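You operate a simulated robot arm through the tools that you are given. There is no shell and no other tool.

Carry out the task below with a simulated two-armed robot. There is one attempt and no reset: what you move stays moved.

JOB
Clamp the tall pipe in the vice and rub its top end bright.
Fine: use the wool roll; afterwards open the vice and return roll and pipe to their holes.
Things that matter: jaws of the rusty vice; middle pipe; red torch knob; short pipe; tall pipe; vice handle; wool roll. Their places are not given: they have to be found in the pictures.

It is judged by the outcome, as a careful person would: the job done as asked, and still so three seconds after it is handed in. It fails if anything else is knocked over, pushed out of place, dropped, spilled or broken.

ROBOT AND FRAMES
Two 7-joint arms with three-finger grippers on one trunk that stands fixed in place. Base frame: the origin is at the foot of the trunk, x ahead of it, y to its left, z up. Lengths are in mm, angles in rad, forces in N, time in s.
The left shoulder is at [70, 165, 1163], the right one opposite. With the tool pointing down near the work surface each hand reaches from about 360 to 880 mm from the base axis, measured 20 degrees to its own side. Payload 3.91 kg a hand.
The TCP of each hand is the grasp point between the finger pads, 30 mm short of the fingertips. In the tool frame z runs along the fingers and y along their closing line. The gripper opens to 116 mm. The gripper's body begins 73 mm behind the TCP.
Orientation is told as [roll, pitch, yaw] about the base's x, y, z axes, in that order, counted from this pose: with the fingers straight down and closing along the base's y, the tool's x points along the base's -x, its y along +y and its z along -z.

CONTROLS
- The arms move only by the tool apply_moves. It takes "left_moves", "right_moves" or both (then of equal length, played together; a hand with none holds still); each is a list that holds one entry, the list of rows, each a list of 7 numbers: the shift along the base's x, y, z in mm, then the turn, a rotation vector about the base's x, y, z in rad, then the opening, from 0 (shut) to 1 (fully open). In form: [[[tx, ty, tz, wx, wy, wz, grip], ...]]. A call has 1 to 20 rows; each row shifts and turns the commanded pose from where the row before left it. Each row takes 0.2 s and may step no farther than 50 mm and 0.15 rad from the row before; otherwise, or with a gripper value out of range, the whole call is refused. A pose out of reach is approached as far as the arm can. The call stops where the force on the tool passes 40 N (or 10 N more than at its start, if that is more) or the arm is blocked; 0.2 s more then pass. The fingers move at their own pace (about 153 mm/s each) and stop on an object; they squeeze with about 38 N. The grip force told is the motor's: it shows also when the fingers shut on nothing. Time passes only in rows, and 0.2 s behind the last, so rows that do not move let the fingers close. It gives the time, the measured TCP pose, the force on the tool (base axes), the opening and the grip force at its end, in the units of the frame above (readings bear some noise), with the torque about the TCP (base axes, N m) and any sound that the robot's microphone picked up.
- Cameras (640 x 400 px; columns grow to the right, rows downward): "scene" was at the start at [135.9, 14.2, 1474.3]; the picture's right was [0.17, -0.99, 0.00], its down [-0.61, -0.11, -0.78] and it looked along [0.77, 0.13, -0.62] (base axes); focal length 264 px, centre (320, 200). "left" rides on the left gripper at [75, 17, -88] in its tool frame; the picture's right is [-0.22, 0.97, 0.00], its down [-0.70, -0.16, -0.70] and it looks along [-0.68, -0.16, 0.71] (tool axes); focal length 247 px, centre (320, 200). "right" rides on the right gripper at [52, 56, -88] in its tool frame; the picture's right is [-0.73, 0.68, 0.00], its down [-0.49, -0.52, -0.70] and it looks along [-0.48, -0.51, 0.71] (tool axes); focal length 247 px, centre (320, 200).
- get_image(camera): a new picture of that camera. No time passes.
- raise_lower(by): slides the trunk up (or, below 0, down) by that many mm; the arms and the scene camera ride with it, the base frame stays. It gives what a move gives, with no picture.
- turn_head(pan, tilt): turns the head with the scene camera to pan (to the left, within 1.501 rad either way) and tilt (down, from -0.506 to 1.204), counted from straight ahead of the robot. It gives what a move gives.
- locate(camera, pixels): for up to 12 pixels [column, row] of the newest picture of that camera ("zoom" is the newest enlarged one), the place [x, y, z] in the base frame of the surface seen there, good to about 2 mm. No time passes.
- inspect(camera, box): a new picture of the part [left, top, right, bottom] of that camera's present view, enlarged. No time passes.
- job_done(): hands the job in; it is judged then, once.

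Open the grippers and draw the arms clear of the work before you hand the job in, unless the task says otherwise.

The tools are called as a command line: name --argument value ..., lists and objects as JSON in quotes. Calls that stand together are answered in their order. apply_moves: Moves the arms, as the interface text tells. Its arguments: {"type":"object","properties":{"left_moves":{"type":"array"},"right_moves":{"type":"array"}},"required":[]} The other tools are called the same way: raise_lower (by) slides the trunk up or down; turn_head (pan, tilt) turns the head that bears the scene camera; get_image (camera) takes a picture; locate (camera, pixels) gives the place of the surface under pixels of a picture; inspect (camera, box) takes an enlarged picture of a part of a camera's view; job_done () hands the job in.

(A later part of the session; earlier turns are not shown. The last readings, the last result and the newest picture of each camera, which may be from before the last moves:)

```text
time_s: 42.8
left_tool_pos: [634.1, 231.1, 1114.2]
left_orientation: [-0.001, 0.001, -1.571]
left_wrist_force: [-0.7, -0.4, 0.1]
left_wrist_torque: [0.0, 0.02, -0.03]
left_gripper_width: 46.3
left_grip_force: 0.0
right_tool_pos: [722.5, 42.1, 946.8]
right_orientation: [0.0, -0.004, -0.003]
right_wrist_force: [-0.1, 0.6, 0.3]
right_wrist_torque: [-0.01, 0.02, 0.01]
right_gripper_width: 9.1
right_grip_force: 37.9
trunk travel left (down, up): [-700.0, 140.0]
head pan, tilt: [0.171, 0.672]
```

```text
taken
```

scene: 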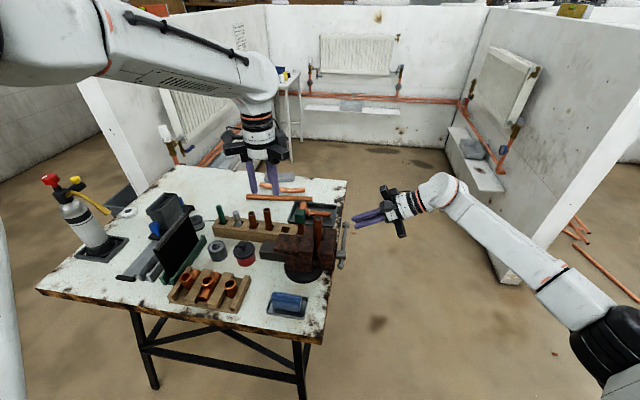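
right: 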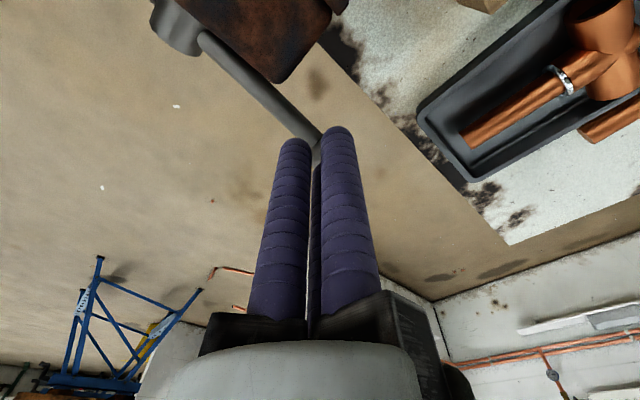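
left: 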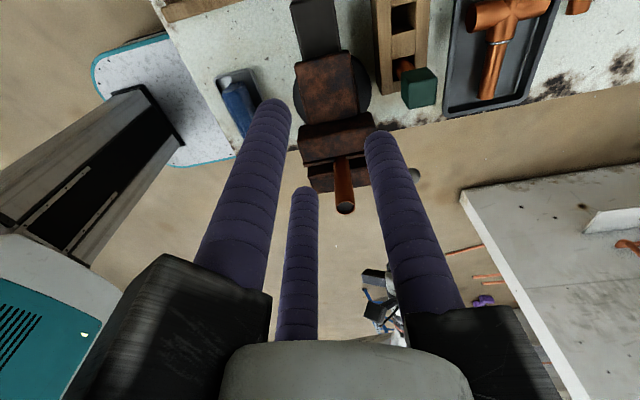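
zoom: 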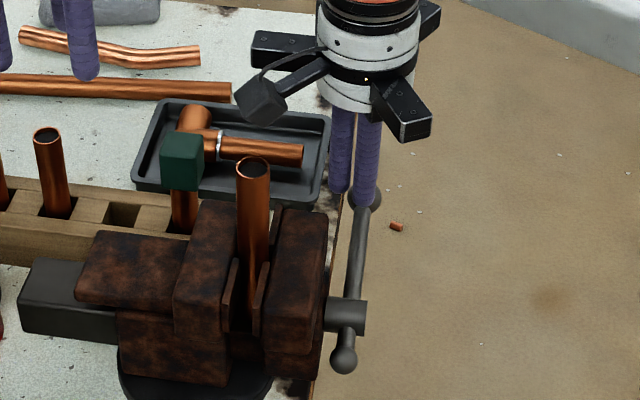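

The two −y fingers stand right above the bar near the ball. I press down in small steps.

apply_moves --right_moves '[[[0, 0, -8, 0, 0, 0, 0], [0, 0, -5, 0, 0, 0, 0], [0, 0, -4, 0, 0, 0, 0], [0, 0, -4, 0, 0, 0, 0], [0, 0, -4, 0, 0, 0, 0], [0, 0, -4, 0, 0, 0, 0], [0, 0, -4, 0, 0, 0, 0], [0, 0, 0, 0, 0, 0, 0]]]'

inspect --camera "scene" --box '[290, 176, 380, 276]'

inspect --camera "scene" --box '[296, 220, 344, 260]'

```text
time_s: 43.6
left_tool_pos: [632.4, 231.4, 1114.9]
left_orientation: [0.001, 0.001, -1.571]
left_wrist_force: [-0.4, 0.3, -0.5]
left_wrist_torque: [0.01, 0.01, 0.0]
left_gripper_width: 46.0
left_grip_force: 0.0
right_tool_pos: [724.2, 43.2, 941.8]
right_orientation: [0.009, -0.017, -0.007]
right_wrist_force: [-7.1, -1.9, 20.1]
right_wrist_torque: [-0.16, -0.01, -0.09]
right_gripper_width: 9.2
right_grip_force: 38.0
trunk travel left (down, up): [-700.0, 140.0]
head pan, tilt: [0.171, 0.672]
stopped in row 3 (right hand): the force on the tool passed its limit at 44 N (the readings are from after the stop); the commanded pose is now the measured one
```

```text
4.00 times, centred on (335, 226) of scene
```

zoom: 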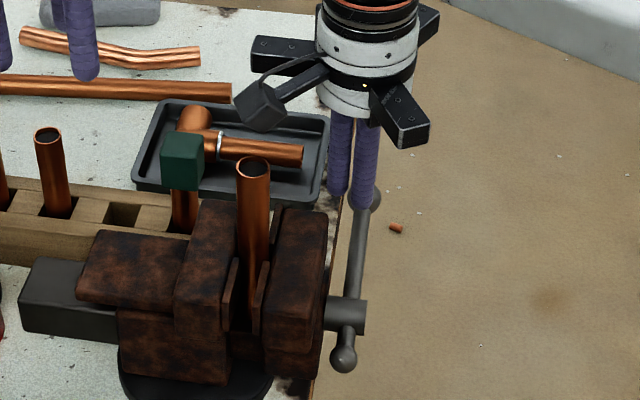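

```text
10.00 times, centred on (320, 240) of scene
```

zoom: 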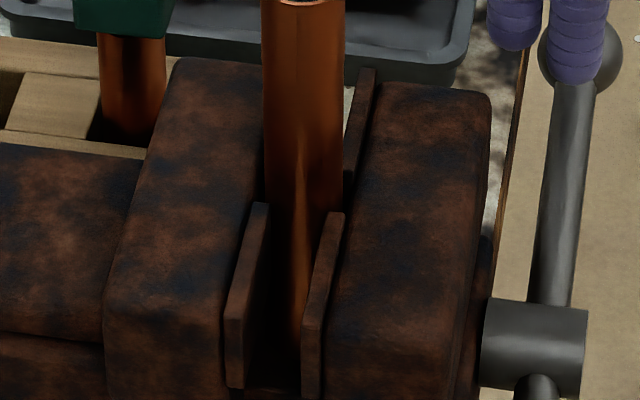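

The handle is at a firm stop (44 N, no turn), so the vice is as closed as it goes. I retreat the right hand and send the left hand over the wool roll at about (737,395).

apply_moves --left_moves '[[[0, 20, 0, 0, 0, 0, 0.33], [15, 25, 0, 0, 0, 0, 0.33], [20, 30, 0, 0, 0, 0, 0.33], [25, 35, 0, 0, 0, 0, 0.33], [25, 35, -10, 0, 0, 0, 0.33], [18, 19, -30, 0, 0, 0, 0.33], [0, 0, -20, 0, 0, 0, 0.33], [0, 0, 0, 0, 0, 0, 0.33]]]' --right_moves '[[[0, 0, 20, 0, 0, 0, 0], [0, 0, 40, 0, 0, 0, 0], [0, -20, 40, 0, 0, 0, 0], [0, -40, 0, 0, 0, 0, 0], [-30, -40, 0, 0, 0, 0, 0], [-30, -40, 0, 0, 0, 0, 0], [-30, -40, 0, 0, 0, 0, 0], [-30, -40, 0, 0, 0, 0, 0]]]'

get_image --camera "left"

get_image --camera "scene"

inspect --camera "scene" --box '[290, 186, 380, 276]'

```text
time_s: 45.4
left_tool_pos: [735.6, 392.9, 1057.0]
left_orientation: [0.002, 0.001, -1.571]
left_wrist_force: [-0.8, -0.5, -0.4]
left_wrist_torque: [0.03, 0.01, 0.0]
left_gripper_width: 38.5
left_grip_force: 0.0
right_tool_pos: [604.0, -179.1, 1038.7]
right_orientation: [0.005, -0.016, -0.005]
right_wrist_force: [-1.4, 0.4, -0.2]
right_wrist_torque: [0.04, -0.04, -0.02]
right_gripper_width: 9.1
right_grip_force: 38.0
trunk travel left (down, up): [-700.0, 140.0]
head pan, tilt: [0.171, 0.672]
```

```text
taken
```

left: 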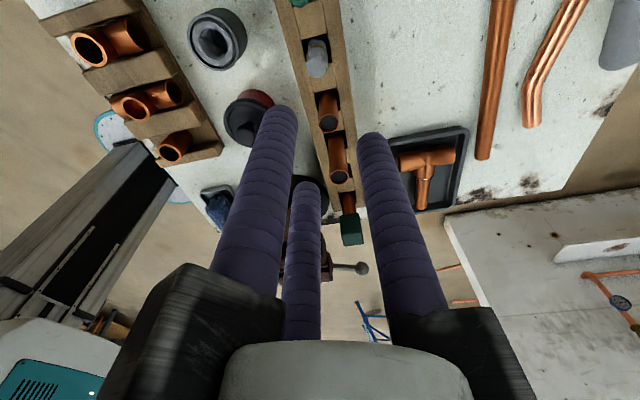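

```text
taken
```

scene: 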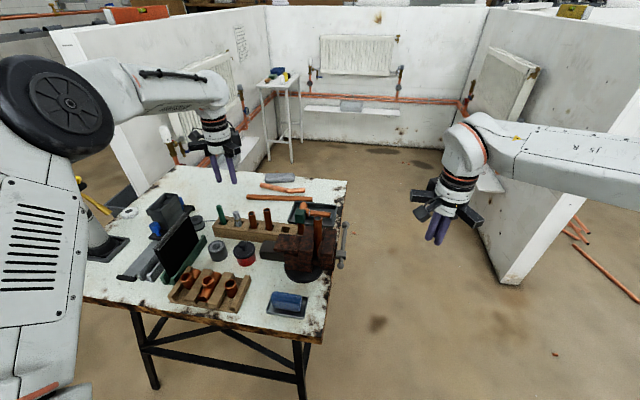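

```text
4.44 times, centred on (335, 231) of scene
```

zoom: 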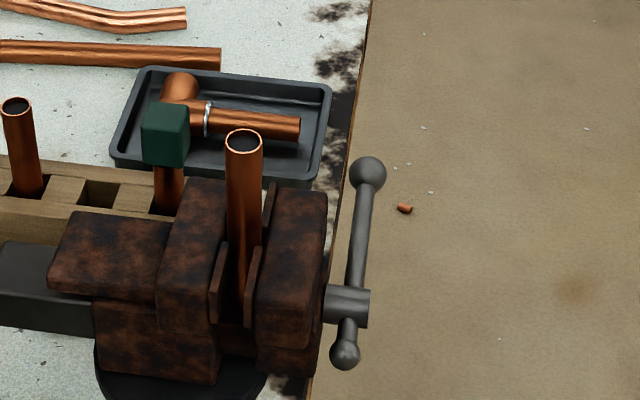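

The roll shows in the left view at (317,60). I zoom to locate its top outline.

inspect --camera "left" --box '[270, 0, 370, 110]'

locate --camera "left" --pixels '[[317, 70], [308, 66], [327, 65], [317, 60], [317, 50], [317, 43], [308, 55], [326, 53], [298, 2], [327, 98], [332, 118]]'

```text
3.64 times, centred on (320, 55) of left
```

zoom: 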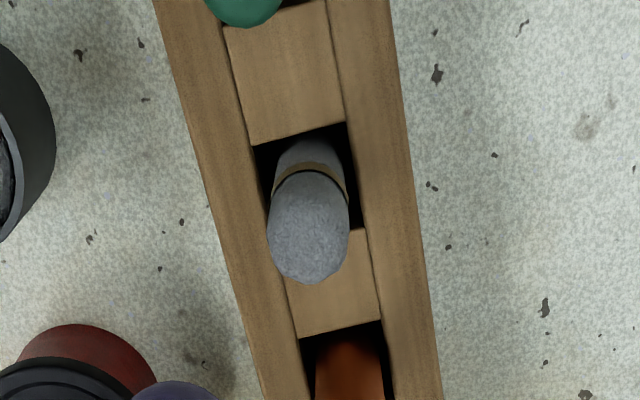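

```text
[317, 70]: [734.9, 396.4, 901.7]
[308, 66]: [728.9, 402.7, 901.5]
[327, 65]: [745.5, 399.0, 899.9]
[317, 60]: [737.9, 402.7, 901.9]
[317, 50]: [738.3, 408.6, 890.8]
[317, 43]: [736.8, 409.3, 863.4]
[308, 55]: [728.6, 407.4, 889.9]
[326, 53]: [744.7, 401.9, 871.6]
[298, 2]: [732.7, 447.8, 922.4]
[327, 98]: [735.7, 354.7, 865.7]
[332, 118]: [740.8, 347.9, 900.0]
```

Roll centre ≈(736.5,398), top z≈902. I descend around it to TCP z≈892 with the 38 mm opening and close.

apply_moves --left_moves '[[[1, 5, -40, 0, 0, 0, 0.33], [0, 0, -40, 0, 0, 0, 0.33], [0, 0, -35, 0, 0, 0, 0.33], [0, 0, -25, 0, 0, 0, 0.33], [0, 0, -15, 0, 0, 0, 0.33], [0, 0, -10, 0, 0, 0, 0.33], [0, 0, 0, 0, 0, 0, 0.33]]]'

inspect --camera "scene" --box '[190, 166, 286, 246]'

```text
time_s: 47.0
left_tool_pos: [738.3, 399.9, 889.3]
left_orientation: [0.0, 0.0, -1.572]
left_wrist_force: [0.4, -0.6, 0.4]
left_wrist_torque: [-0.01, -0.02, 0.01]
left_gripper_width: 38.4
left_grip_force: 0.0
right_tool_pos: [607.8, -177.6, 1037.4]
right_orientation: [0.004, -0.012, -0.006]
right_wrist_force: [-0.1, 0.4, -0.2]
right_wrist_torque: [0.0, -0.03, 0.0]
right_gripper_width: 9.0
right_grip_force: 38.7
trunk travel left (down, up): [-700.0, 140.0]
head pan, tilt: [0.171, 0.672]
```

```text
5.00 times, centred on (238, 206) of scene
```

zoom: 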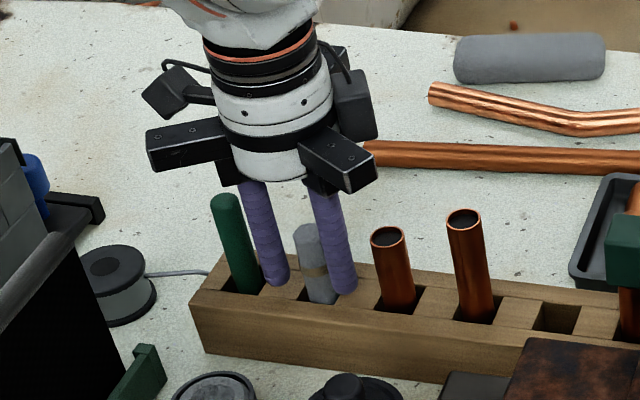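

The fingers sit ≈2 mm too far +y; I correct by (−1.5,−2) and close.

apply_moves --left_moves '[[[-1.5, -2, 1, 0, 0, 0, 0.33], [0, 0, 0, 0, 0, 0, 0.33], [0, 0, 0, 0, 0, 0, 0], [0, 0, 0, 0, 0, 0, 0], [0, 0, 0, 0, 0, 0, 0]]]'

inspect --camera "scene" --box '[190, 166, 286, 246]'

```text
time_s: 48.2
left_tool_pos: [737.0, 398.1, 890.7]
left_orientation: [0.0, 0.0, -1.571]
left_wrist_force: [0.6, -0.4, 0.7]
left_wrist_torque: [0.0, 0.02, -0.01]
left_gripper_width: 19.1
left_grip_force: 38.4
right_tool_pos: [608.4, -176.7, 1038.3]
right_orientation: [0.004, -0.014, -0.007]
right_wrist_force: [0.1, 0.1, -1.2]
right_wrist_torque: [0.0, 0.01, -0.02]
right_gripper_width: 9.4
right_grip_force: 37.4
trunk travel left (down, up): [-700.0, 140.0]
head pan, tilt: [0.171, 0.672]
```

```text
5.00 times, centred on (238, 206) of scene
```

zoom: 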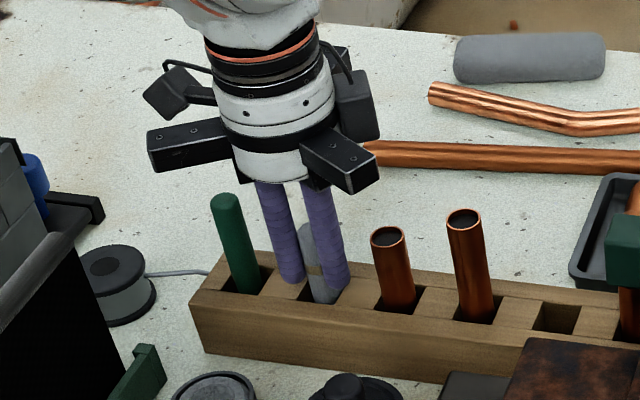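

The roll is gripped at 19 mm. I lift it straight up 160 mm and look.

apply_moves --left_moves '[[[0, 0, 15, 0, 0, 0, 0], [0, 0, 25, 0, 0, 0, 0], [0, 0, 40, 0, 0, 0, 0], [0, 0, 40, 0, 0, 0, 0], [0, 0, 40, 0, 0, 0, 0], [0, 0, 0, 0, 0, 0, 0]]]'

inspect --camera "scene" --box '[190, 126, 302, 226]'

inspect --camera "left" --box '[240, 60, 400, 220]'

```text
time_s: 49.6
left_tool_pos: [737.0, 397.9, 1048.3]
left_orientation: [-0.002, 0.001, -1.57]
left_wrist_force: [-0.4, 0.5, 0.0]
left_wrist_torque: [0.0, -0.02, 0.01]
left_gripper_width: 19.2
left_grip_force: 38.0
right_tool_pos: [607.0, -178.1, 1038.6]
right_orientation: [0.002, -0.012, -0.007]
right_wrist_force: [-0.3, 0.3, -0.3]
right_wrist_torque: [0.04, 0.0, 0.0]
right_gripper_width: 9.2
right_grip_force: 37.7
trunk travel left (down, up): [-700.0, 140.0]
head pan, tilt: [0.171, 0.672]
```

```text
4.00 times, centred on (246, 176) of scene
```

zoom: 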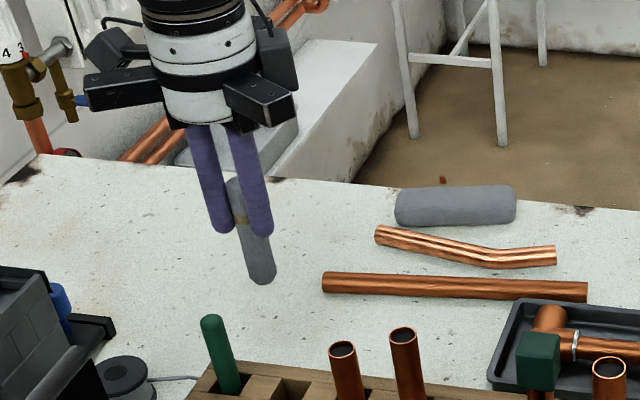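

```text
2.50 times, centred on (320, 140) of left
```

zoom: 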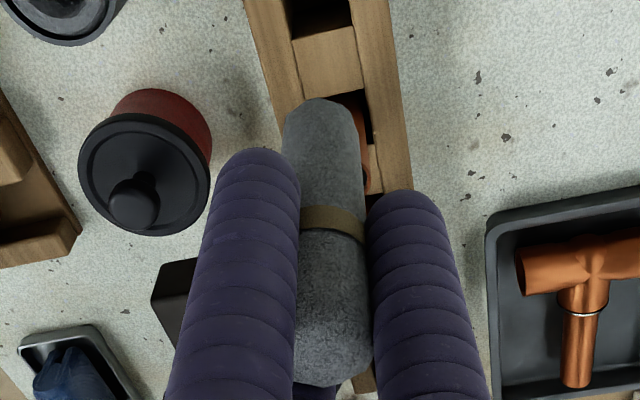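

Roll held; I measure its bottom and hole before moving to the pipe.

locate --camera "zoom" --pixels '[[320, 102], [320, 140], [290, 160], [350, 160], [335, 300], [335, 380], [315, 20], [290, 35], [350, 25], [285, 15]]'

inspect --camera "scene" --box '[190, 126, 302, 226]'

locate --camera "zoom" --pixels '[[258, 265], [262, 281], [250, 240], [240, 190], [275, 388], [308, 385], [292, 390], [270, 395], [310, 393]]'

inspect --camera "scene" --box '[300, 190, 348, 250]'

locate --camera "zoom" --pixels '[[275, 165], [230, 165], [255, 178], [255, 148], [240, 250], [280, 250], [260, 230], [260, 300]]'

```text
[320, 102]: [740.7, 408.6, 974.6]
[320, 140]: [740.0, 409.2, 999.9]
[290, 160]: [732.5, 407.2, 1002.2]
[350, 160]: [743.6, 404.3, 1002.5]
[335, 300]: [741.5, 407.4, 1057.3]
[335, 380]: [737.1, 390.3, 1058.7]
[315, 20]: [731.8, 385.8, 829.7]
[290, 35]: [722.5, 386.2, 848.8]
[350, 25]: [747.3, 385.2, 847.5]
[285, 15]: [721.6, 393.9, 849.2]
```

```text
4.00 times, centred on (246, 176) of scene
```

zoom: 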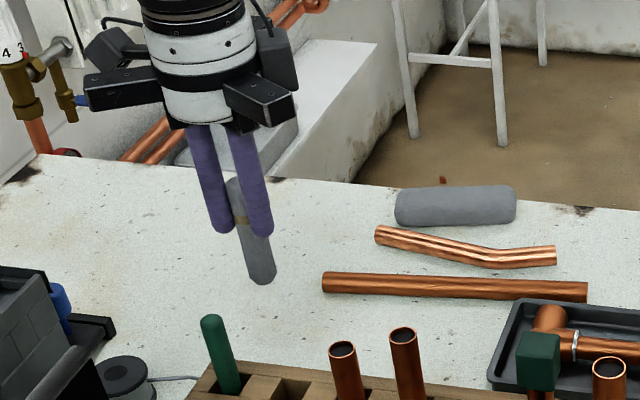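

```text
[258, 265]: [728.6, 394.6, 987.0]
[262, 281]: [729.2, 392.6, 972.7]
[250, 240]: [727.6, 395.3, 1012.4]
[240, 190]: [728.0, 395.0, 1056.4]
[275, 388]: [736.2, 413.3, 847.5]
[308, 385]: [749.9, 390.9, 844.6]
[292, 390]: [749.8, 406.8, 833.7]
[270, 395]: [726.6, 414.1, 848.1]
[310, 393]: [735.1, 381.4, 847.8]
```

```text
6.67 times, centred on (324, 220) of scene
```

zoom: 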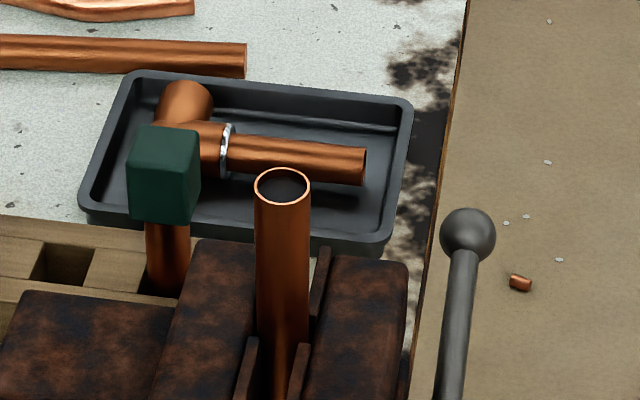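

```text
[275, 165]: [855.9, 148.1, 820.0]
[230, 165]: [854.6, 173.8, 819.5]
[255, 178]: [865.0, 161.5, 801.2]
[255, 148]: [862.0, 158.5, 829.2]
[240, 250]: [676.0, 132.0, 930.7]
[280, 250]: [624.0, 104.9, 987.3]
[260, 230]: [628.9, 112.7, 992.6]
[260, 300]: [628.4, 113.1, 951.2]
```

I locate the pipe's rim in the newest zoom: left (256,187), right (308,187), front (282,203).

locate --camera "zoom" --pixels '[[257, 188], [308, 188], [282, 204], [282, 171], [282, 230], [282, 330], [262, 260], [304, 260]]'

```text
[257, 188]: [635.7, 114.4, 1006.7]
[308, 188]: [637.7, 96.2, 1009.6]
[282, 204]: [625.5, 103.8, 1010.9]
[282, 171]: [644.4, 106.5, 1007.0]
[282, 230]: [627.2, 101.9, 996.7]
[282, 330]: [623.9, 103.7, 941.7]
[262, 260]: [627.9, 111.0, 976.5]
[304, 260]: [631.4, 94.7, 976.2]
```

Pipe: centre ≈(635,105), top ≈1009; roll hangs to TCP−79, finger tips TCP−30. I raise, carry the roll to the robot side of the pipe at (598,105), and descend so its lower part overlaps the pipe's top.

apply_moves --left_moves '[[[0, 0, 30, 0, 0, 0, 0], [0, -10, 30, 0, 0, 0, 0], [-10, -25, 0, 0, 0, 0, 0], [-17, -36, 0, 0, 0, 0, 0], [-20, -38, 0, 0, 0, 0, 0], [-20, -38, 0, 0, 0, 0, 0], [-20, -38, 0, 0, 0, 0, 0], [-20, -38, 0, 0, 0, 0, 0], [-17, -36, 0, 0, 0, 0, 0], [-15, -34, 0, 0, 0, 0, 0], [0, 0, -15, 0, 0, 0, 0], [0, 0, -25, 0, 0, 0, 0], [0, 0, -18, 0, 0, 0, 0], [0, 0, 0, 0, 0, 0, 0]]]'

inspect --camera "scene" --box '[276, 160, 372, 260]'

get_image --camera "left"

```text
time_s: 52.6
left_tool_pos: [599.0, 104.9, 1052.5]
left_orientation: [0.001, -0.001, -1.571]
left_wrist_force: [0.3, -0.2, -0.4]
left_wrist_torque: [-0.02, 0.0, -0.02]
left_gripper_width: 19.4
left_grip_force: 38.1
right_tool_pos: [607.5, -176.6, 1039.6]
right_orientation: [0.003, -0.014, -0.008]
right_wrist_force: [0.2, -0.2, 0.1]
right_wrist_torque: [0.0, -0.02, 0.01]
right_gripper_width: 9.0
right_grip_force: 38.2
trunk travel left (down, up): [-700.0, 140.0]
head pan, tilt: [0.171, 0.672]
```

```text
4.00 times, centred on (324, 210) of scene
```

zoom: 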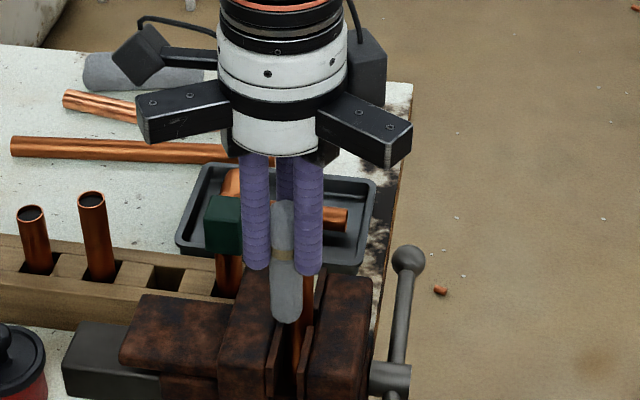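

```text
taken
```

left: 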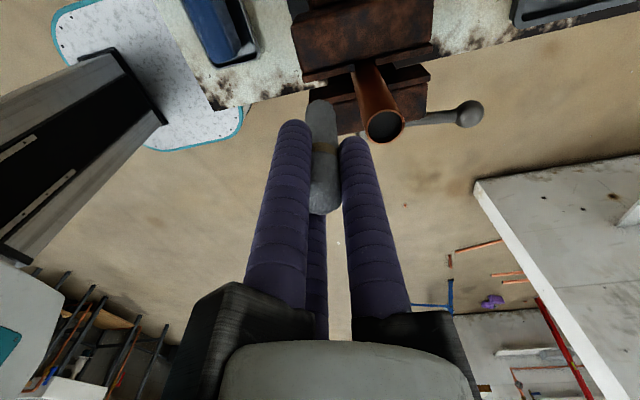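

The roll stands 14 mm before the pipe on its −x side, tips above the pipe top. I advance in +x to a light contact.

apply_moves --left_moves '[[[6, 0, 0, 0, 0, 0, 0], [5, 0, 0, 0, 0, 0, 0], [2, 0, 0, 0, 0, 0, 0], [1, 0, 0, 0, 0, 0, 0], [1, 0, 0, 0, 0, 0, 0], [0, 0, 0, 0, 0, 0, 0]]]'

```text
time_s: 54.0
left_tool_pos: [613.1, 106.5, 1053.4]
left_orientation: [-0.001, 0.001, -1.572]
left_wrist_force: [-0.2, 0.0, -0.3]
left_wrist_torque: [-0.04, 0.03, 0.0]
left_gripper_width: 19.2
left_grip_force: 37.8
right_tool_pos: [607.6, -177.5, 1038.2]
right_orientation: [0.003, -0.013, -0.006]
right_wrist_force: [-0.7, 0.1, -0.8]
right_wrist_torque: [-0.02, -0.02, 0.04]
right_gripper_width: 9.2
right_grip_force: 38.3
trunk travel left (down, up): [-700.0, 140.0]
head pan, tilt: [0.171, 0.672]
```

apply_moves --left_moves '[[[1, 0, 0, 0, 0, 0, 0], [1, 0, 0, 0, 0, 0, 0], [0, 0, 0, 0, 0, 0, 0]]]'

inspect --camera "left" --box '[270, 60, 430, 230]'

```text
time_s: 54.8
left_tool_pos: [614.7, 105.8, 1051.9]
left_orientation: [0.0, 0.0, -1.571]
left_wrist_force: [-1.5, 0.9, -1.6]
left_wrist_torque: [0.03, 0.17, 0.01]
left_gripper_width: 18.9
left_grip_force: 38.0
right_tool_pos: [607.4, -177.6, 1038.2]
right_orientation: [0.004, -0.013, -0.007]
right_wrist_force: [-0.9, 1.1, 0.2]
right_wrist_torque: [0.0, 0.01, 0.04]
right_gripper_width: 9.2
right_grip_force: 38.3
trunk travel left (down, up): [-700.0, 140.0]
head pan, tilt: [0.171, 0.672]
```

```text
2.35 times, centred on (350, 145) of left
```

zoom: 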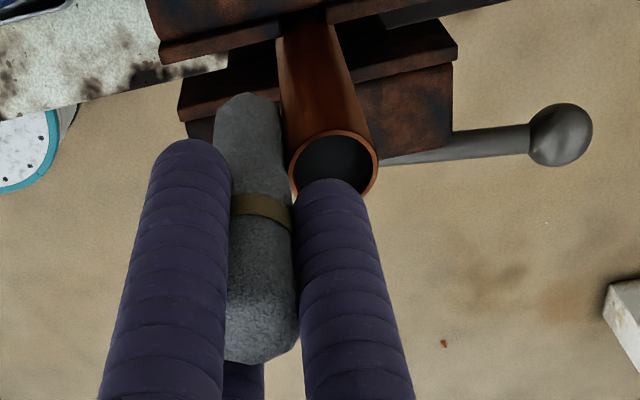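

Light contact (−1.5 N). I press 1 mm more and make vertical strokes of 20 mm.

apply_moves --left_moves '[[[1, 0, 0, 0, 0, 0, 0], [0.5, 0, -7, 0, 0, 0, 0], [0, 0, 10, 0, 0, 0, 0], [0, 0, 10, 0, 0, 0, 0], [0, 0, -10, 0, 0, 0, 0], [0, 0, -10, 0, 0, 0, 0], [0, 0, 10, 0, 0, 0, 0], [0, 0, 10, 0, 0, 0, 0], [0, 0, -10, 0, 0, 0, 0], [0, 0, -10, 0, 0, 0, 0], [0, 0, 10, 0, 0, 0, 0], [0, 0, 10, 0, 0, 0, 0], [0, 0, -10, 0, 0, 0, 0], [0, 0, -10, 0, 0, 0, 0], [0, 0, 0, 0, 0, 0, 0]]]'

inspect --camera "scene" --box '[290, 180, 362, 255]'

inspect --camera "left" --box '[270, 60, 430, 230]'

```text
time_s: 58.0
left_tool_pos: [615.4, 105.6, 1045.6]
left_orientation: [0.0, 0.0, -1.571]
left_wrist_force: [-3.8, 0.4, 1.8]
left_wrist_torque: [0.02, 0.29, 0.01]
left_gripper_width: 19.1
left_grip_force: 38.0
right_tool_pos: [607.4, -177.1, 1039.6]
right_orientation: [0.003, -0.014, -0.008]
right_wrist_force: [0.2, -0.4, 1.0]
right_wrist_torque: [0.0, 0.01, -0.04]
right_gripper_width: 9.0
right_grip_force: 38.1
trunk travel left (down, up): [-700.0, 140.0]
head pan, tilt: [0.171, 0.672]
```

```text
5.33 times, centred on (326, 218) of scene
```

zoom: 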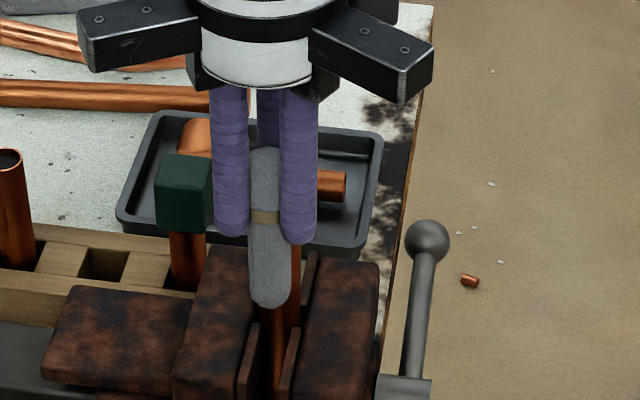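

```text
2.35 times, centred on (350, 145) of left
```

zoom: 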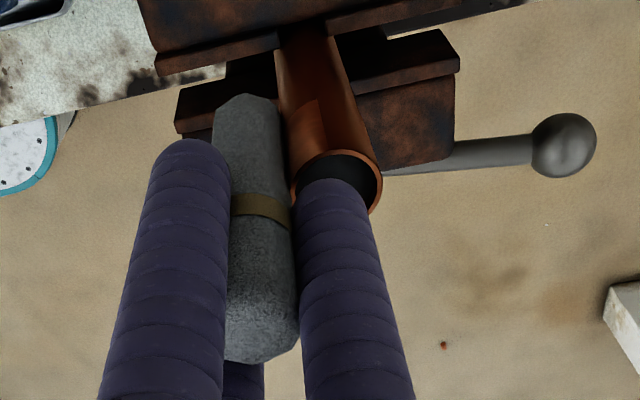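

A brighter patch seems to appear near the pipe's top in the left view (320,110). I back off 25 mm to see the rubbed side.

apply_moves --left_moves '[[[-10, 0, 0, 0, 0, 0, 0], [-15, 0, 30, 0, 0, 0, 0], [0, 0, 40, 0, 0, 0, 0], [0, 30, 10, 0, 0, 0, 0], [0, 30, 0, 0, 0, 0, 0], [0, 0, 0, 0, 0, 0, 0]]]'

inspect --camera "scene" --box '[296, 190, 344, 240]'

inspect --camera "left" --box '[270, 30, 430, 230]'

```text
time_s: 59.4
left_tool_pos: [592.3, 165.1, 1123.8]
left_orientation: [0.0, 0.002, -1.571]
left_wrist_force: [0.1, -0.3, -1.6]
left_wrist_torque: [0.04, -0.03, -0.02]
left_gripper_width: 19.1
left_grip_force: 37.7
right_tool_pos: [607.2, -179.3, 1038.1]
right_orientation: [0.005, -0.012, -0.006]
right_wrist_force: [0.5, -0.4, -0.4]
right_wrist_torque: [0.03, 0.0, 0.01]
right_gripper_width: 9.1
right_grip_force: 38.0
trunk travel left (down, up): [-700.0, 140.0]
head pan, tilt: [0.171, 0.672]
```

```text
8.00 times, centred on (320, 215) of scene
```

zoom: 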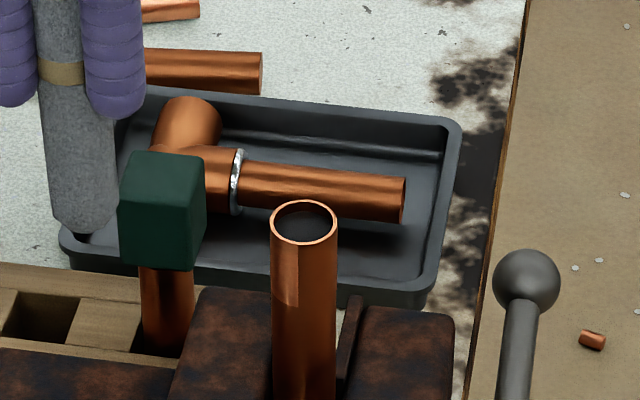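

```text
2.00 times, centred on (350, 130) of left
```

zoom: 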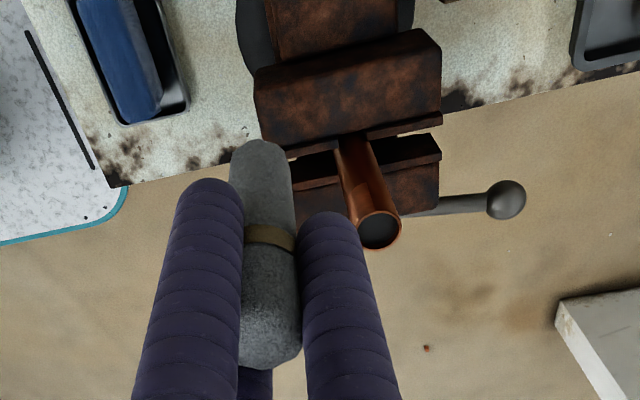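

A bright rectangle appears on the pipe at (285,275): one ≈45° sector (135–180°) of the top ≈25 mm. So the polish goes by sector; I zoom to judge its brightness.

inspect --camera "scene" --box '[308, 204, 332, 234]'

inspect --camera "left" --box '[370, 80, 450, 170]'

inspect --camera "left" --box '[420, 90, 480, 160]'

```text
13.33 times, centred on (320, 219) of scene
```

zoom: 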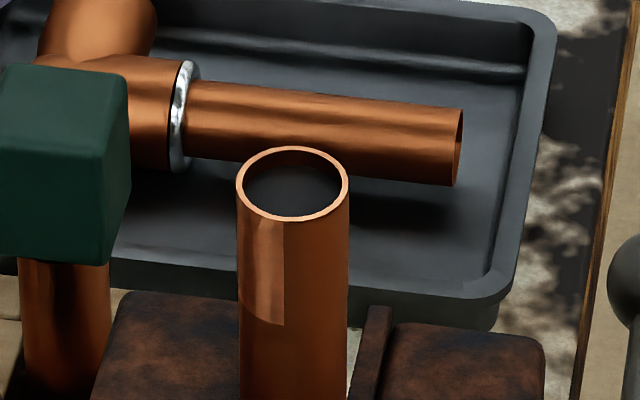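

```text
4.44 times, centred on (410, 125) of left
```

zoom: 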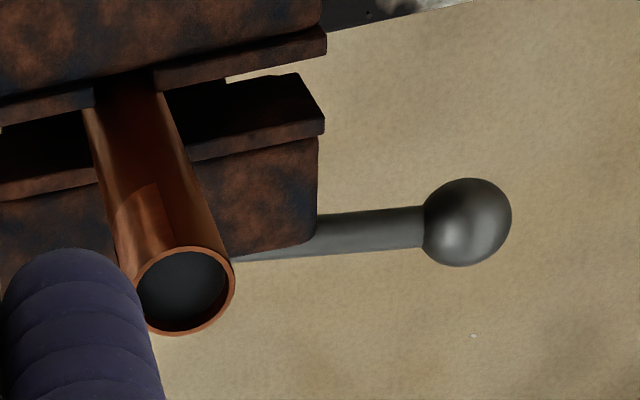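

```text
5.71 times, centred on (450, 125) of left
```

zoom: 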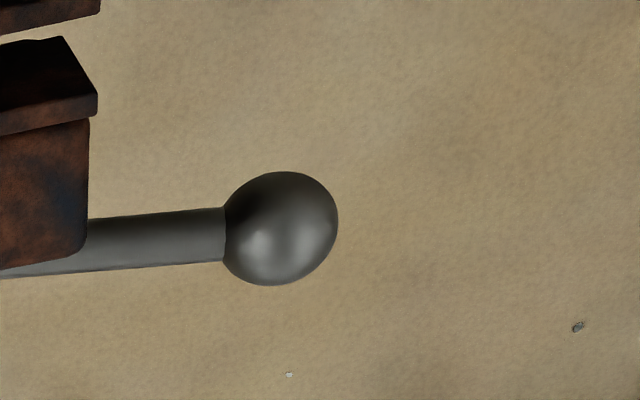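

The rubbed patch looks like a quadrant (90–180°). Next I do the quadrant at 225°: go to a standoff at (612.7,82.4), descend, and approach diagonally.

apply_moves --left_moves '[[[5, -41, 0, 0, 0, 0, 0], [15.4, -41.7, 0, 0, 0, 0, 0], [0, 0, -36, 0, 0, 0, 0], [0, 0, -36, 0, 0, 0, 0], [4, 4, 0, 0, 0, 0, 0], [2, 2, 0, 0, 0, 0, 0], [1, 1, 0, 0, 0, 0, 0], [1, 1, 0, 0, 0, 0, 0], [0, 0, 0, 0, 0, 0, 0]]]'

```text
time_s: 61.4
left_tool_pos: [621.3, 91.9, 1053.4]
left_orientation: [0.0, -0.001, -1.572]
left_wrist_force: [-1.8, -1.6, -0.4]
left_wrist_torque: [-0.12, 0.16, 0.03]
left_gripper_width: 18.9
left_grip_force: 38.2
right_tool_pos: [607.8, -177.8, 1038.4]
right_orientation: [0.004, -0.015, -0.008]
right_wrist_force: [0.5, 0.0, 0.2]
right_wrist_torque: [0.0, 0.01, 0.04]
right_gripper_width: 9.1
right_grip_force: 37.8
trunk travel left (down, up): [-700.0, 140.0]
head pan, tilt: [0.171, 0.672]
```

Contact at 225° (−1.8,−1.6 N). I press slightly and stroke.

apply_moves --left_moves '[[[0.8, 0.8, -7, 0, 0, 0, 0], [0, 0, 10, 0, 0, 0, 0], [0, 0, 10, 0, 0, 0, 0], [0, 0, -10, 0, 0, 0, 0], [0, 0, -10, 0, 0, 0, 0], [0, 0, 10, 0, 0, 0, 0], [0, 0, 10, 0, 0, 0, 0], [0, 0, -10, 0, 0, 0, 0], [0, 0, -10, 0, 0, 0, 0], [0, 0, 10, 0, 0, 0, 0], [0, 0, 10, 0, 0, 0, 0], [0, 0, -10, 0, 0, 0, 0], [0, 0, -10, 0, 0, 0, 0], [0, 0, 10, 0, 0, 0, 0], [0, 0, 10, 0, 0, 0, 0], [0, 0, -10, 0, 0, 0, 0], [0, 0, -4, 0, 0, 0, 0]]]'

inspect --camera "scene" --box '[302, 200, 338, 240]'

```text
time_s: 65.0
left_tool_pos: [620.4, 91.1, 1052.0]
left_orientation: [0.003, -0.001, -1.57]
left_wrist_force: [-0.4, -3.9, 1.1]
left_wrist_torque: [-0.25, 0.14, -0.01]
left_gripper_width: 19.1
left_grip_force: 38.3
right_tool_pos: [606.4, -178.7, 1039.7]
right_orientation: [0.004, -0.014, -0.007]
right_wrist_force: [-0.7, 0.0, 0.5]
right_wrist_torque: [-0.01, 0.01, 0.0]
right_gripper_width: 9.1
right_grip_force: 38.3
trunk travel left (down, up): [-700.0, 140.0]
head pan, tilt: [0.171, 0.672]
```

```text
10.00 times, centred on (320, 220) of scene
```

zoom: 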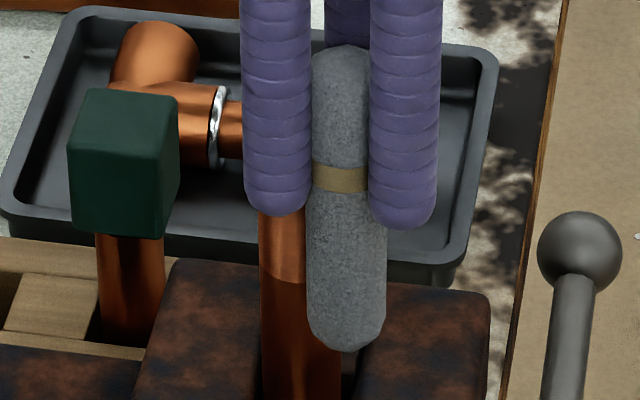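

The pipe now shows a band with a clear lower edge at (285,280). I go around at standoff to 315° and repeat.

apply_moves --left_moves '[[[-9, -9, 0, 0, 0, 0, 0], [8, -8, 0, 0, 0, 0, 0], [17, -2, 0, 0, 0, 0, 0], [17, 4, 0, 0, 0, 0, 0], [5, 8, 0, 0, 0, 0, 0], [-4, 4, 0, 0, 0, 0, 0], [-2, 2, 0, 0, 0, 0, 0], [-1, 1, 0, 0, 0, 0, 0], [0, 0, 0, 0, 0, 0, 0]]]'

```text
time_s: 67.0
left_tool_pos: [650.6, 91.2, 1052.4]
left_orientation: [-0.001, -0.001, -1.569]
left_wrist_force: [0.0, -0.3, -0.3]
left_wrist_torque: [-0.01, -0.03, 0.01]
left_gripper_width: 18.8
left_grip_force: 37.6
right_tool_pos: [607.3, -177.8, 1038.7]
right_orientation: [0.003, -0.013, -0.007]
right_wrist_force: [0.1, 0.2, -0.1]
right_wrist_torque: [0.0, -0.01, 0.0]
right_gripper_width: 9.0
right_grip_force: 38.0
trunk travel left (down, up): [-700.0, 140.0]
head pan, tilt: [0.171, 0.672]
```

Just short of contact; I press 1.1 mm in each axis and stroke.

apply_moves --left_moves '[[[-0.8, 0.8, 0, 0, 0, 0, 0], [-0.8, 0.8, -7, 0, 0, 0, 0], [0, 0, 10, 0, 0, 0, 0], [0, 0, 10, 0, 0, 0, 0], [0, 0, -10, 0, 0, 0, 0], [0, 0, -10, 0, 0, 0, 0], [0, 0, 10, 0, 0, 0, 0], [0, 0, 10, 0, 0, 0, 0], [0, 0, -10, 0, 0, 0, 0], [0, 0, -10, 0, 0, 0, 0], [0, 0, 10, 0, 0, 0, 0], [0, 0, 10, 0, 0, 0, 0], [0, 0, -10, 0, 0, 0, 0], [0, 0, -10, 0, 0, 0, 0], [0, 0, 10, 0, 0, 0, 0], [0, 0, 10, 0, 0, 0, 0], [0, 0, -10, 0, 0, 0, 0], [0, 0, -4, 0, 0, 0, 0]]]'

inspect --camera "scene" --box '[302, 200, 338, 240]'

```text
time_s: 70.8
left_tool_pos: [649.1, 93.4, 1052.2]
left_orientation: [0.0, 0.0, -1.571]
left_wrist_force: [5.2, -3.6, 0.6]
left_wrist_torque: [-0.28, -0.47, -0.02]
left_gripper_width: 18.9
left_grip_force: 38.3
right_tool_pos: [607.7, -177.5, 1037.9]
right_orientation: [0.003, -0.014, -0.007]
right_wrist_force: [0.0, -0.8, -0.5]
right_wrist_torque: [0.02, -0.01, 0.03]
right_gripper_width: 9.2
right_grip_force: 38.6
trunk travel left (down, up): [-700.0, 140.0]
head pan, tilt: [0.171, 0.672]
```

```text
10.00 times, centred on (320, 220) of scene
```

zoom: 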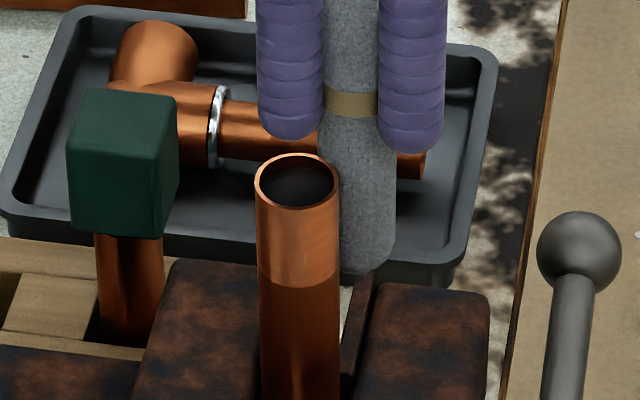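

The whole front band is bright now. I continue around via +x to 45° and repeat.

apply_moves --left_moves '[[[9, -9, 0, 0, 0, 0, 0], [8, 8, 0, 0, 0, 0, 0], [2, 16, 0, 0, 0, 0, 0], [-4, 15, 0, 0, 0, 0, 0], [-6, 6, 0, 0, 0, 0, 0], [-4, -4, 0, 0, 0, 0, 0], [-2, -2, 0, 0, 0, 0, 0], [-1, -1, 0, 0, 0, 0, 0], [0, 0, 0, 0, 0, 0, 0]]]'

```text
time_s: 72.8
left_tool_pos: [654.1, 123.7, 1050.4]
left_orientation: [0.0, 0.001, -1.572]
left_wrist_force: [0.1, 0.0, -0.4]
left_wrist_torque: [0.02, 0.01, -0.05]
left_gripper_width: 19.0
left_grip_force: 38.4
right_tool_pos: [607.7, -177.8, 1037.5]
right_orientation: [0.003, -0.015, -0.008]
right_wrist_force: [0.3, -0.2, 0.0]
right_wrist_torque: [0.02, 0.0, -0.03]
right_gripper_width: 9.0
right_grip_force: 38.3
trunk travel left (down, up): [-700.0, 140.0]
head pan, tilt: [0.171, 0.672]
```

Distance ≈25 mm; I close ≈3.8 mm in each axis stepwise and then stroke.

apply_moves --left_moves '[[[-1.5, -1.5, 0, 0, 0, 0, 0], [-1.2, -1, 0, 0, 0, 0, 0], [-1.1, -1, -5, 0, 0, 0, 0], [0, 0, 10, 0, 0, 0, 0], [0, 0, 10, 0, 0, 0, 0], [0, 0, -10, 0, 0, 0, 0], [0, 0, -10, 0, 0, 0, 0], [0, 0, 10, 0, 0, 0, 0], [0, 0, 10, 0, 0, 0, 0], [0, 0, -10, 0, 0, 0, 0], [0, 0, -10, 0, 0, 0, 0], [0, 0, 10, 0, 0, 0, 0], [0, 0, 10, 0, 0, 0, 0], [0, 0, -10, 0, 0, 0, 0], [0, 0, -10, 0, 0, 0, 0], [0, 0, 10, 0, 0, 0, 0], [0, 0, 10, 0, 0, 0, 0], [0, 0, -10, 0, 0, 0, 0], [0, 0, -4, 0, 0, 0, 0]]]'

inspect --camera "left" --box '[240, 40, 400, 220]'

```text
time_s: 76.8
left_tool_pos: [649.3, 119.9, 1052.6]
left_orientation: [0.001, 0.0, -1.569]
left_wrist_force: [5.3, 5.1, 2.0]
left_wrist_torque: [0.36, -0.32, -0.03]
left_gripper_width: 19.0
left_grip_force: 37.8
right_tool_pos: [606.8, -177.6, 1039.0]
right_orientation: [0.004, -0.014, -0.008]
right_wrist_force: [-0.7, 0.2, 0.4]
right_wrist_torque: [-0.05, 0.01, 0.0]
right_gripper_width: 9.3
right_grip_force: 38.0
trunk travel left (down, up): [-700.0, 140.0]
head pan, tilt: [0.171, 0.672]
```

```text
2.22 times, centred on (320, 130) of left
```

zoom: 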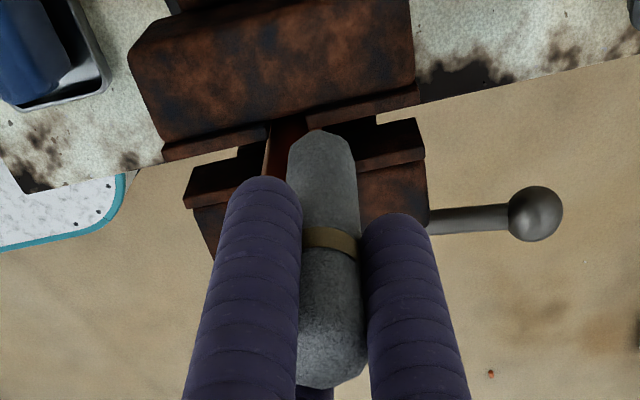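

Contact good at 45°. For completeness I go via +y to 135° and rub there too.

apply_moves --left_moves '[[[8, 8, 0, 0, 0, 0, 0], [-9, 9, 0, 0, 0, 0, 0], [-15, 1, 0, 0, 0, 0, 0], [-15, -3, 0, 0, 0, 0, 0], [-7, -7, 0, 0, 0, 0, 0], [2, -2, 0, 0, 0, 0, 0], [0, 0, 0, 0, 0, 0, 0]]]'

```text
time_s: 78.4
left_tool_pos: [611.4, 125.2, 1053.1]
left_orientation: [-0.001, -0.001, -1.572]
left_wrist_force: [-1.0, -0.3, -0.3]
left_wrist_torque: [0.05, -0.01, -0.02]
left_gripper_width: 19.0
left_grip_force: 37.8
right_tool_pos: [607.8, -177.8, 1037.1]
right_orientation: [0.003, -0.012, -0.007]
right_wrist_force: [1.2, 0.8, -0.1]
right_wrist_torque: [-0.01, -0.01, 0.01]
right_gripper_width: 9.0
right_grip_force: 38.0
trunk travel left (down, up): [-700.0, 140.0]
head pan, tilt: [0.171, 0.672]
```

At ≈31 mm from the pipe; I close in and stroke at 135°.

apply_moves --left_moves '[[[5, -2, 0, 0, 0, 0, 0], [2.5, -1.2, 0, 0, 0, 0, 0], [1.5, -0.8, 0, 0, 0, 0, 0], [1.2, -1, -7, 0, 0, 0, 0], [0, 0, 10, 0, 0, 0, 0], [0, 0, 10, 0, 0, 0, 0], [0, 0, -10, 0, 0, 0, 0], [0, 0, -10, 0, 0, 0, 0], [0, 0, 10, 0, 0, 0, 0], [0, 0, 10, 0, 0, 0, 0], [0, 0, -10, 0, 0, 0, 0], [0, 0, -10, 0, 0, 0, 0], [0, 0, 10, 0, 0, 0, 0], [0, 0, 10, 0, 0, 0, 0], [0, 0, -10, 0, 0, 0, 0], [0, 0, 0, 0, 0, 0, 0]]]'

apply_moves --left_moves '[[[-10, 10, 0, 0, 0, 0, 0], [-5, 5, 40, 0, 0, 0, 0], [0, 20, 30, 0, 0, 0, 0], [0, 40, 0, 0, 0, 0, 0], [20, 40, 0, 0, 0, 0, 0], [20, 30, 0, 0, 0, 0, 0], [0, 0, 0, 0, 0, 0, 0]]]'

inspect --camera "scene" --box '[302, 195, 338, 240]'

get_image --camera "left"

```text
time_s: 81.8
left_tool_pos: [623.4, 119.3, 1055.8]
left_orientation: [-0.002, 0.0, -1.571]
left_wrist_force: [-2.2, 4.6, 0.6]
left_wrist_torque: [0.22, 0.19, -0.03]
left_gripper_width: 18.7
left_grip_force: 37.8
right_tool_pos: [606.8, -177.7, 1039.5]
right_orientation: [0.004, -0.014, -0.006]
right_wrist_force: [-0.3, -0.5, 0.3]
right_wrist_torque: [0.02, 0.03, 0.01]
right_gripper_width: 9.2
right_grip_force: 38.0
trunk travel left (down, up): [-700.0, 140.0]
head pan, tilt: [0.171, 0.672]
```

```text
time_s: 83.4
left_tool_pos: [646.9, 263.7, 1126.0]
left_orientation: [0.001, 0.001, -1.57]
left_wrist_force: [-0.1, -0.1, -0.6]
left_wrist_torque: [0.05, -0.03, -0.03]
left_gripper_width: 19.2
left_grip_force: 38.0
right_tool_pos: [605.7, -177.8, 1038.7]
right_orientation: [0.004, -0.012, -0.006]
right_wrist_force: [0.5, -0.1, 0.1]
right_wrist_torque: [0.01, -0.03, -0.02]
right_gripper_width: 9.2
right_grip_force: 37.3
trunk travel left (down, up): [-700.0, 140.0]
head pan, tilt: [0.171, 0.672]
```

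```text
8.89 times, centred on (320, 218) of scene
```

zoom: 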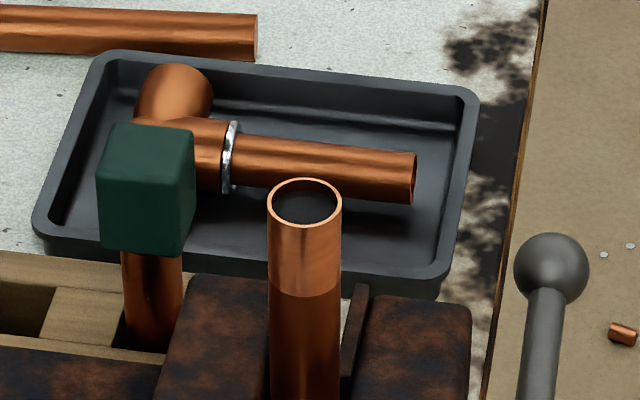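

```text
taken
```

left: 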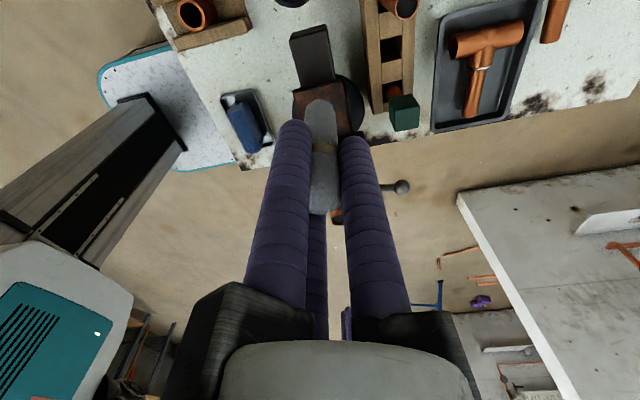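

The front band is bright. I move the left hand toward (780,215,1125) so its camera sees the pipe's back (+x,+y) side.

apply_moves --left_moves '[[[30, -10, 0, 0, 0, 0, 0], [35, -15, 0, 0, 0, 0, 0], [35, -15, 0, 0, 0, 0, 0], [35, -10, 0, 0, 0, 0, 0], [0, 0, 0, 0, 0, 0, 0]]]'

get_image --camera "left"

inspect --camera "left" --box '[150, 120, 260, 250]'

```text
time_s: 84.6
left_tool_pos: [780.1, 214.6, 1124.6]
left_orientation: [0.003, -0.002, -1.571]
left_wrist_force: [-0.3, 0.1, 0.2]
left_wrist_torque: [-0.05, -0.02, -0.01]
left_gripper_width: 19.1
left_grip_force: 38.2
right_tool_pos: [606.0, -178.3, 1037.9]
right_orientation: [0.003, -0.017, -0.006]
right_wrist_force: [0.0, -0.2, -1.1]
right_wrist_torque: [0.01, -0.03, 0.0]
right_gripper_width: 8.9
right_grip_force: 37.9
trunk travel left (down, up): [-700.0, 140.0]
head pan, tilt: [0.171, 0.672]
```

```text
taken
```

left: 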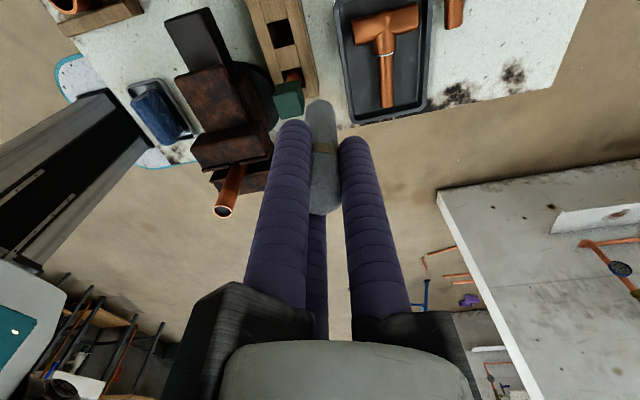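

```text
3.08 times, centred on (205, 185) of left
```

zoom: 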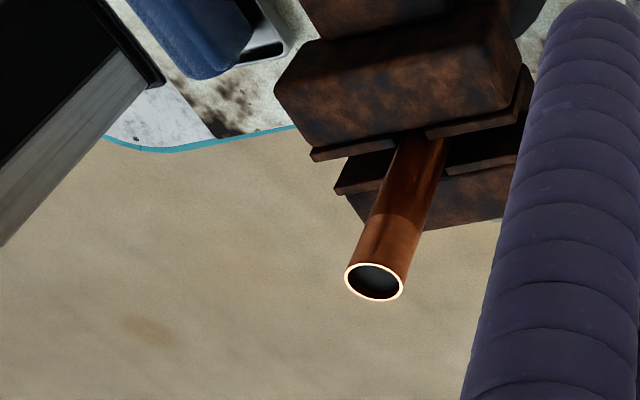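

inspect --camera "left" --box '[200, 150, 260, 225]'

get_image --camera "right"

```text
5.33 times, centred on (230, 188) of left
```

zoom: 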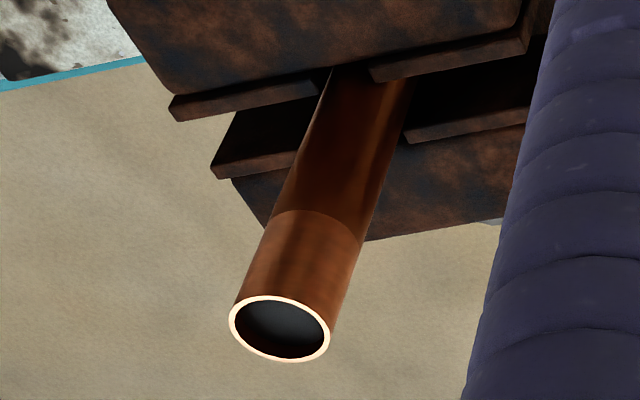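

```text
taken
```

right: 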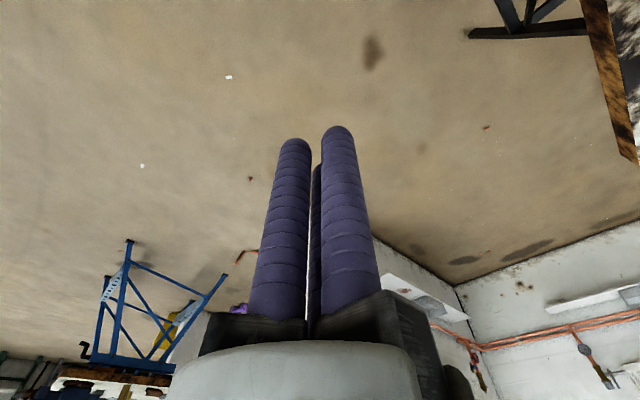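

The back side is bright as well with a clean lower edge. I check uniformity: the 90–180° quadrant was rubbed twice, so equal brightness would mean it's saturated.

inspect --camera "scene" --box '[312, 206, 330, 236]'

```text
13.33 times, centred on (321, 221) of scene
```

zoom: 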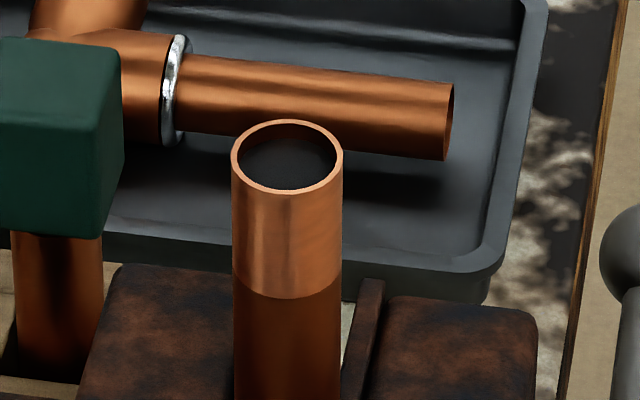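

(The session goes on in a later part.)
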